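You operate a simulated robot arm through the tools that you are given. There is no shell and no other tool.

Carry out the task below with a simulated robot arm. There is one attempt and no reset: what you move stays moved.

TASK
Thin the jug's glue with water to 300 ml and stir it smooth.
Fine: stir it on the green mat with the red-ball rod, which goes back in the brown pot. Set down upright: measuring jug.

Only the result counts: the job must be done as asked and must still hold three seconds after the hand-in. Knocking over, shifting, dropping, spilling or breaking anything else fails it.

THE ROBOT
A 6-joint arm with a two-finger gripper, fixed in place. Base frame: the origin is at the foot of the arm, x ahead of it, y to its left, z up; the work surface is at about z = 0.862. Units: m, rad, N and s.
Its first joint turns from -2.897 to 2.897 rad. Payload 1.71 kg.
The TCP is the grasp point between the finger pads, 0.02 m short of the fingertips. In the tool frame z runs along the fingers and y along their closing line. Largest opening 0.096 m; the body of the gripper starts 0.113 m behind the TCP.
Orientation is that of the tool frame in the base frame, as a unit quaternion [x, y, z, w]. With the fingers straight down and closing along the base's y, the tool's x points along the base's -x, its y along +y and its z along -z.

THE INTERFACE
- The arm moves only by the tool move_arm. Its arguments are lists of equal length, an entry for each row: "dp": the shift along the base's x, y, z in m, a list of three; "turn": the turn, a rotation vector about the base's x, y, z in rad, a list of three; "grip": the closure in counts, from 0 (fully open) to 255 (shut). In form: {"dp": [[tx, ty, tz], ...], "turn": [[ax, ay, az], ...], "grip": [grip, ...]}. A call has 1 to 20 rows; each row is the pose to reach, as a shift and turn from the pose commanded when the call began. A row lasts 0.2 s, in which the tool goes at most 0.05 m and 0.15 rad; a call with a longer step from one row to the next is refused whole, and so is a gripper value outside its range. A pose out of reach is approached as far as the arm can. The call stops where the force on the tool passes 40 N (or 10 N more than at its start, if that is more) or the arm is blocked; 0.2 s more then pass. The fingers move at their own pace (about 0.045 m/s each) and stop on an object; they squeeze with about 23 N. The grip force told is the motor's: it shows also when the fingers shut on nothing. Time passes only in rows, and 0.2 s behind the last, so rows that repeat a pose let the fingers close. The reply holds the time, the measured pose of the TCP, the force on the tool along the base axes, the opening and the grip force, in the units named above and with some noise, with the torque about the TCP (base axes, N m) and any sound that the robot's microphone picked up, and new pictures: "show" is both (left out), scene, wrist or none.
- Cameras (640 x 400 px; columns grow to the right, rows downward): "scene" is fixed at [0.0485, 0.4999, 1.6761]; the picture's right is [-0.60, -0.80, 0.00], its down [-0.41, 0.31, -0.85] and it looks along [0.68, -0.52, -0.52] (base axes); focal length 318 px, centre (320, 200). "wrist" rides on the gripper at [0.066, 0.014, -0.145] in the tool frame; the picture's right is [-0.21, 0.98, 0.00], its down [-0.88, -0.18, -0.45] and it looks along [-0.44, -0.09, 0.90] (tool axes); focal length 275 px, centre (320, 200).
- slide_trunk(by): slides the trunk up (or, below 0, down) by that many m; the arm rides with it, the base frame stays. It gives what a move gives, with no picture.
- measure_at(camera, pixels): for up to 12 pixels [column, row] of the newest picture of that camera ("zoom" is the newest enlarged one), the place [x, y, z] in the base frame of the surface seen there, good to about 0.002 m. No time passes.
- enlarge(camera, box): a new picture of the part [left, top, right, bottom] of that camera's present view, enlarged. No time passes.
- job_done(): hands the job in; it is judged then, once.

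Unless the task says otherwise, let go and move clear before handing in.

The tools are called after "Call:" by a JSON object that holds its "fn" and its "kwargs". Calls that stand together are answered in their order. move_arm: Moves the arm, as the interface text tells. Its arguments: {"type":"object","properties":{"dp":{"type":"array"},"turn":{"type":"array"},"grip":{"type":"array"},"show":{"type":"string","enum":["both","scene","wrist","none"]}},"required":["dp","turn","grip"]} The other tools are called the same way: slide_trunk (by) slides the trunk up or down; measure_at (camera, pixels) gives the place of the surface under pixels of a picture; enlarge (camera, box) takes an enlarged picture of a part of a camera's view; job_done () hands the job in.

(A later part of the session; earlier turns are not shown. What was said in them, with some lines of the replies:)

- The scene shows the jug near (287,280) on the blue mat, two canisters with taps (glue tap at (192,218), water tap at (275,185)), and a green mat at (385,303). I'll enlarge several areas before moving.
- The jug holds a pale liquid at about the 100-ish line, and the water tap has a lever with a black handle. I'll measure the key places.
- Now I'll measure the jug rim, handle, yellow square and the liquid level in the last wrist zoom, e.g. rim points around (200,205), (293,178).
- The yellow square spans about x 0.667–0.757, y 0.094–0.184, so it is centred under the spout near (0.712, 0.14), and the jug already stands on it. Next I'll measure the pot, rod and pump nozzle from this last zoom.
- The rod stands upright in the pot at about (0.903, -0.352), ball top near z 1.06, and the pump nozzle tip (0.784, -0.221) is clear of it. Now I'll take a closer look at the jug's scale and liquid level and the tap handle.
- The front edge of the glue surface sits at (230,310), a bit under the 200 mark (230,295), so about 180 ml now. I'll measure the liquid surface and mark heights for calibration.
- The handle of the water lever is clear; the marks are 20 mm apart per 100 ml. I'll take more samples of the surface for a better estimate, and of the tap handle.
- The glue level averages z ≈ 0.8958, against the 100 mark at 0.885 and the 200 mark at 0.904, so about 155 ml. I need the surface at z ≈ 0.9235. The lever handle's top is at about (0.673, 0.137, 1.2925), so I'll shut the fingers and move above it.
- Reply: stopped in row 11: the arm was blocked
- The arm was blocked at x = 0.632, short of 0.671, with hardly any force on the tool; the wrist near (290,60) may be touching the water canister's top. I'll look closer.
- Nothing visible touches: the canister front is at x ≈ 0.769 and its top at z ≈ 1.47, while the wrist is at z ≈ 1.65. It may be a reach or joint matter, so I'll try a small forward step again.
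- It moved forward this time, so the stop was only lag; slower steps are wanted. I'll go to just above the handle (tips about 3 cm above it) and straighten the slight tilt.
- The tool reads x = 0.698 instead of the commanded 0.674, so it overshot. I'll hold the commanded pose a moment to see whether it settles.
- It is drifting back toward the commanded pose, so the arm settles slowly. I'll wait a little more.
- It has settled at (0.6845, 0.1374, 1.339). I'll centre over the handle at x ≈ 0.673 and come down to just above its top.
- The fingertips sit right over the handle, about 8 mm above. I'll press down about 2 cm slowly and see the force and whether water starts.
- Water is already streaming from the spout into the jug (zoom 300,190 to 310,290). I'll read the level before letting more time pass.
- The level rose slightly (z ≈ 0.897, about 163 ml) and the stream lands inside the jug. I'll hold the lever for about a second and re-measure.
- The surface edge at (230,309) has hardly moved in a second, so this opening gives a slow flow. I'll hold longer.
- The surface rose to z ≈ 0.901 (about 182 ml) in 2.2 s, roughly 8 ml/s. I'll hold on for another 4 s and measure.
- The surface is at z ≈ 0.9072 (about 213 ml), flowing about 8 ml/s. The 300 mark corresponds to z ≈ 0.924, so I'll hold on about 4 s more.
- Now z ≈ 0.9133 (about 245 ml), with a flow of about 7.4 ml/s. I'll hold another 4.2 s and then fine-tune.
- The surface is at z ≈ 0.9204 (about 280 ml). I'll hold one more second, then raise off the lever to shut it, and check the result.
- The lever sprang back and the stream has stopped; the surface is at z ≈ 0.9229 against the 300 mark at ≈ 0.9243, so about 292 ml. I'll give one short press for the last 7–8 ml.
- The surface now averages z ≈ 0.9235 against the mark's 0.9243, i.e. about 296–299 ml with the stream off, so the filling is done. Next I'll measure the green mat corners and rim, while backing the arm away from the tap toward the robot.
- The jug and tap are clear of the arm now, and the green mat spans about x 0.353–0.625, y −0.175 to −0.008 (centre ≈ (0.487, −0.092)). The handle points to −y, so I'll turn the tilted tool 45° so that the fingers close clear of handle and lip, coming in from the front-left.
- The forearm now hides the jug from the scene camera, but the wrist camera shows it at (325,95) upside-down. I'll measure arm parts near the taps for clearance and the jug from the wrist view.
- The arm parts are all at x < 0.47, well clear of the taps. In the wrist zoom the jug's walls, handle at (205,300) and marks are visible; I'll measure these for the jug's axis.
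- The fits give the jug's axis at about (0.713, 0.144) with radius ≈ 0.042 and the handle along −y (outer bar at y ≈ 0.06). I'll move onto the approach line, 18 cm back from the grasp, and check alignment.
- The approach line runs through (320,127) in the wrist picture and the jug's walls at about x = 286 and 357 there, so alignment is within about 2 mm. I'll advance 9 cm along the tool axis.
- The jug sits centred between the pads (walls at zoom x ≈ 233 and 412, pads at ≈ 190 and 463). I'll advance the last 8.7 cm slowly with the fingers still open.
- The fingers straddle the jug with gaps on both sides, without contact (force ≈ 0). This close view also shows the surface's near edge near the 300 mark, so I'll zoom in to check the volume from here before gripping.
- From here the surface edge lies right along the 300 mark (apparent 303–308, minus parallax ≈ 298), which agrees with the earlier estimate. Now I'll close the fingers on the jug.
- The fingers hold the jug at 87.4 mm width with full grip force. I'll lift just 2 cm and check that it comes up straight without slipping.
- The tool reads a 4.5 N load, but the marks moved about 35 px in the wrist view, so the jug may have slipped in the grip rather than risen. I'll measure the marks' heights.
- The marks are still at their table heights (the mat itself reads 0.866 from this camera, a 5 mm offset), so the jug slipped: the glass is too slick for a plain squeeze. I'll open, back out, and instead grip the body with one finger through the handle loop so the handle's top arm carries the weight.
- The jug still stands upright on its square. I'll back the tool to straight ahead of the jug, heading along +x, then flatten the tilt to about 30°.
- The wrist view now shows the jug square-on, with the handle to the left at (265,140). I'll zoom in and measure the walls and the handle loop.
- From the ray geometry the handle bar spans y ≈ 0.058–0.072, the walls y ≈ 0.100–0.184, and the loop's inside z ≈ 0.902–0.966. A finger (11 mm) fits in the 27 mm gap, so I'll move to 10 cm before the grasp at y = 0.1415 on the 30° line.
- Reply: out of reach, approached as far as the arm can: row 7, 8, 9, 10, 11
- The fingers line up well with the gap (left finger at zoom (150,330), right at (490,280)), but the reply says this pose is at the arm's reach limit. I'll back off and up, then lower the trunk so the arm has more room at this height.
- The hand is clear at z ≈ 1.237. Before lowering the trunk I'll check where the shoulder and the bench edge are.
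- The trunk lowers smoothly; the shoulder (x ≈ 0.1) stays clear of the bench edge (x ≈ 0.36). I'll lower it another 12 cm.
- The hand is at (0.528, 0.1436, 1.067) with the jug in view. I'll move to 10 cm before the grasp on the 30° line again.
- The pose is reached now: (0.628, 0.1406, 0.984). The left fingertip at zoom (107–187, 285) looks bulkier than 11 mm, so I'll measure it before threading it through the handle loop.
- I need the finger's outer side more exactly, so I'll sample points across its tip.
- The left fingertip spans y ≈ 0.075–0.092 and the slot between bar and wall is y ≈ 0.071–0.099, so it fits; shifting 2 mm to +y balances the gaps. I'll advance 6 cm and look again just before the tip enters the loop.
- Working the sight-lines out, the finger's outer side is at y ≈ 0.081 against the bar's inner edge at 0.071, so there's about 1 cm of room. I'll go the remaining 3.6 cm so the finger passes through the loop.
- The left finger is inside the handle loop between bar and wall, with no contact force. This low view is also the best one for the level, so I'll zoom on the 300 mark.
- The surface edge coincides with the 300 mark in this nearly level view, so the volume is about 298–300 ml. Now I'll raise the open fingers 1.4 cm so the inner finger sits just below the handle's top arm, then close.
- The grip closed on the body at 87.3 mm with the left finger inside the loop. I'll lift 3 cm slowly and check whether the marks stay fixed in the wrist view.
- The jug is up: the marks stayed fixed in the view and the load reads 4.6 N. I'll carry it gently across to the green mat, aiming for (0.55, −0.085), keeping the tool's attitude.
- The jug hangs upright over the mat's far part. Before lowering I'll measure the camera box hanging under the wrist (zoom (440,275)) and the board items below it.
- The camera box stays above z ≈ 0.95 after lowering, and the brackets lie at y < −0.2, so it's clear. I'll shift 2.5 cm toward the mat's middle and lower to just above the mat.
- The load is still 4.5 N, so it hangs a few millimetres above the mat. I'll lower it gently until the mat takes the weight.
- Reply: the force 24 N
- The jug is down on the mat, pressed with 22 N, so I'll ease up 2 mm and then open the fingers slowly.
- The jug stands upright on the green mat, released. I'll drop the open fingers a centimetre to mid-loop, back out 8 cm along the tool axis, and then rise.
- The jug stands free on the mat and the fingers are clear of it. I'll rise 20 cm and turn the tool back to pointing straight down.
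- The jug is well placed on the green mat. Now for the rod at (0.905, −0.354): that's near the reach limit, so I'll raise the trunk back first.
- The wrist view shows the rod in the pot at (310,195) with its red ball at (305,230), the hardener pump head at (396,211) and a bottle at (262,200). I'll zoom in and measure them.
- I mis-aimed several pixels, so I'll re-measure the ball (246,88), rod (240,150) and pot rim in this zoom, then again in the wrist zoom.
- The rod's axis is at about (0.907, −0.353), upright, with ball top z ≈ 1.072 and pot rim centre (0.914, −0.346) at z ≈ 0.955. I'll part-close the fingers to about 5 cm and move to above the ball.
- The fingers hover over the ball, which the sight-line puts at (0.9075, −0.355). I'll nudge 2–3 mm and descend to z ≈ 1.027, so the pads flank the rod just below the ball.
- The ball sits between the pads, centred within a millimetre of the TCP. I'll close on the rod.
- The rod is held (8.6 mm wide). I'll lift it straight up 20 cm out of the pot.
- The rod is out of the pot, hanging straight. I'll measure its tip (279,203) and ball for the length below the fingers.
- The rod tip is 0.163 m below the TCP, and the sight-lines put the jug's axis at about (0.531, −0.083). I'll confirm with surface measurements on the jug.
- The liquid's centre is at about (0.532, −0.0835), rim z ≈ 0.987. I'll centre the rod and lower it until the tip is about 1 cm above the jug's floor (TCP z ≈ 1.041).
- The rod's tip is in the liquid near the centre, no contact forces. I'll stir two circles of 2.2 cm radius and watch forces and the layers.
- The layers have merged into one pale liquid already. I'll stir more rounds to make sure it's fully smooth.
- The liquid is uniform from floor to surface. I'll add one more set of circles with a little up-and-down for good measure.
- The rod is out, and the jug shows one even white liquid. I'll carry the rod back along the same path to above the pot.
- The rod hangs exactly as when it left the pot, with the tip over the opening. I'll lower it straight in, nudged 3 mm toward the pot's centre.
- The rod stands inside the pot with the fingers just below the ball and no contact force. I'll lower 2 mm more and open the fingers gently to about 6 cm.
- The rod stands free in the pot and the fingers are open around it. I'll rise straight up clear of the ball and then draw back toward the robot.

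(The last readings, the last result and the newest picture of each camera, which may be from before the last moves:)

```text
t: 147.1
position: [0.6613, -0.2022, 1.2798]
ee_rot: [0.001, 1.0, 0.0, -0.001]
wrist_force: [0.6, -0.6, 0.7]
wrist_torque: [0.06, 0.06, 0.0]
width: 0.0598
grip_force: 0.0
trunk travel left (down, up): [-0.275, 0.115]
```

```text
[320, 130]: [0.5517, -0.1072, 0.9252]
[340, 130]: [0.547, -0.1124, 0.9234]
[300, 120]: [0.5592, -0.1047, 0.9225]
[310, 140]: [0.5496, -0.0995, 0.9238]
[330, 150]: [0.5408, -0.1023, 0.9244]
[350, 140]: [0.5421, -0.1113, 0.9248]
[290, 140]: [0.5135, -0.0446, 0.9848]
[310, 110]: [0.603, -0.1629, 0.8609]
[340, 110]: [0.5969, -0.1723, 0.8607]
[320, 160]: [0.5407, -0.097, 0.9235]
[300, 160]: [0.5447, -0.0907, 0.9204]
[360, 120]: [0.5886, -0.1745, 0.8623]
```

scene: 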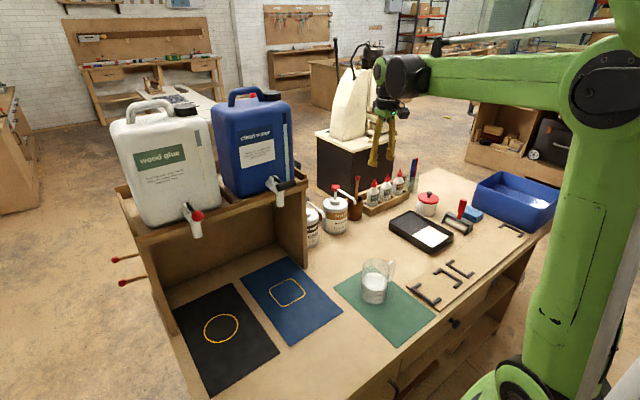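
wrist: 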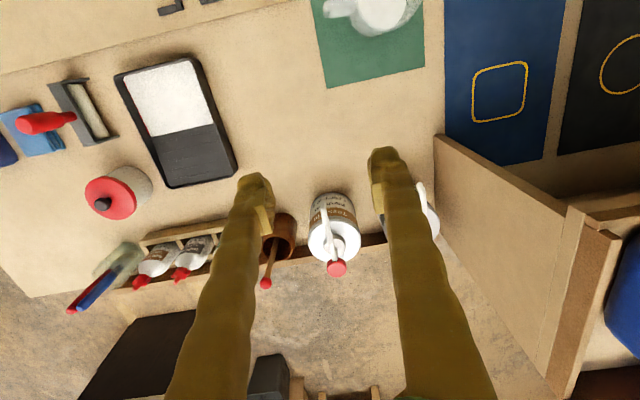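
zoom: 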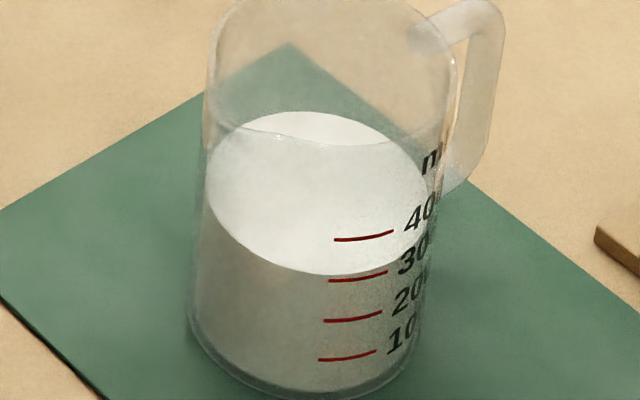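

The rod is back in the brown pot, the jug stands upright on the green mat with an even liquid at z ≈ 0.924 (300 mark ≈ 0.9243), and the arm is clear. I'll take one last look at the tap and blue mat for drips.

Call:
{"fn": "enlarge", "kwargs": {"camera": "scene", "box": [225, 160, 425, 350]}}

Call:
{"fn": "move_arm", "kwargs": {"dp": [[0, 0, 0], [0, 0, 0], [0, 0, 0], [0, 0, 0], [0, 0, 0]], "turn": [[0, 0, 0], [0, 0, 0], [0, 0, 0], [0, 0, 0], [0, 0, 0]], "grip": [96, 96, 96, 96, 96]}}

```text
2.11 times, centred on (325, 255) of scene
```

zoom: 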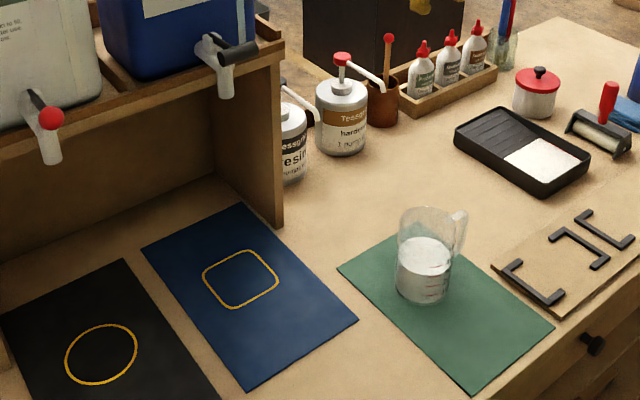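

```text
t: 148.3
position: [0.6608, -0.2027, 1.2795]
ee_rot: [0.001, 1.0, 0.0, -0.001]
wrist_force: [0.2, 0.1, -0.9]
wrist_torque: [0.03, -0.01, 0.01]
width: 0.0599
grip_force: 0.0
trunk travel left (down, up): [-0.275, 0.115]
```

scene: 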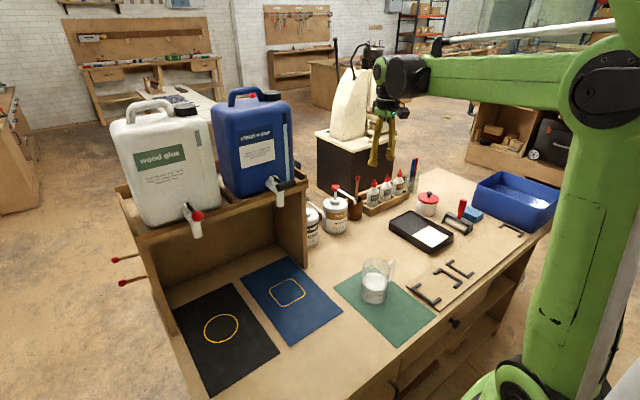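
wrist: 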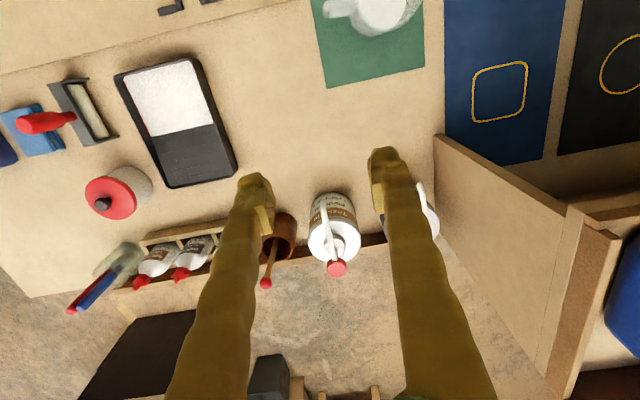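

The mats are dry, the tap is shut, the jug stands upright at (375,285) on the green mat, the rod is in the brown pot at (356,200), and the arm is still and clear. I'm handing the job in.

Call:
{"fn": "job_done", "kwargs": {}}

```text
The job is handed in.
```

The glue is thinned to about 298 ml by my measurements, against the 300 ml asked. It's stirred to one even liquid.

- **Filling:** I held the water tap's lever down in stages, watching the level against the jug's marks. The lever sprang back shut, and the pictures show no drips or spills.
- **Jug:** It stands upright on the green mat. My first grip, around the jug's body, slipped and the jug stayed on the mat. I regripped with one finger through the handle loop, and that held.
- **Stirring:** I made about eight circles with the red-ball rod on the green mat. The glue and water layers merged into one.
- **Rod:** It's back in the brown pot, standing free, and nothing next to it was touched.

The arm was clear and still when I handed the job in; the reply only confirmed the hand-in and gave no result.
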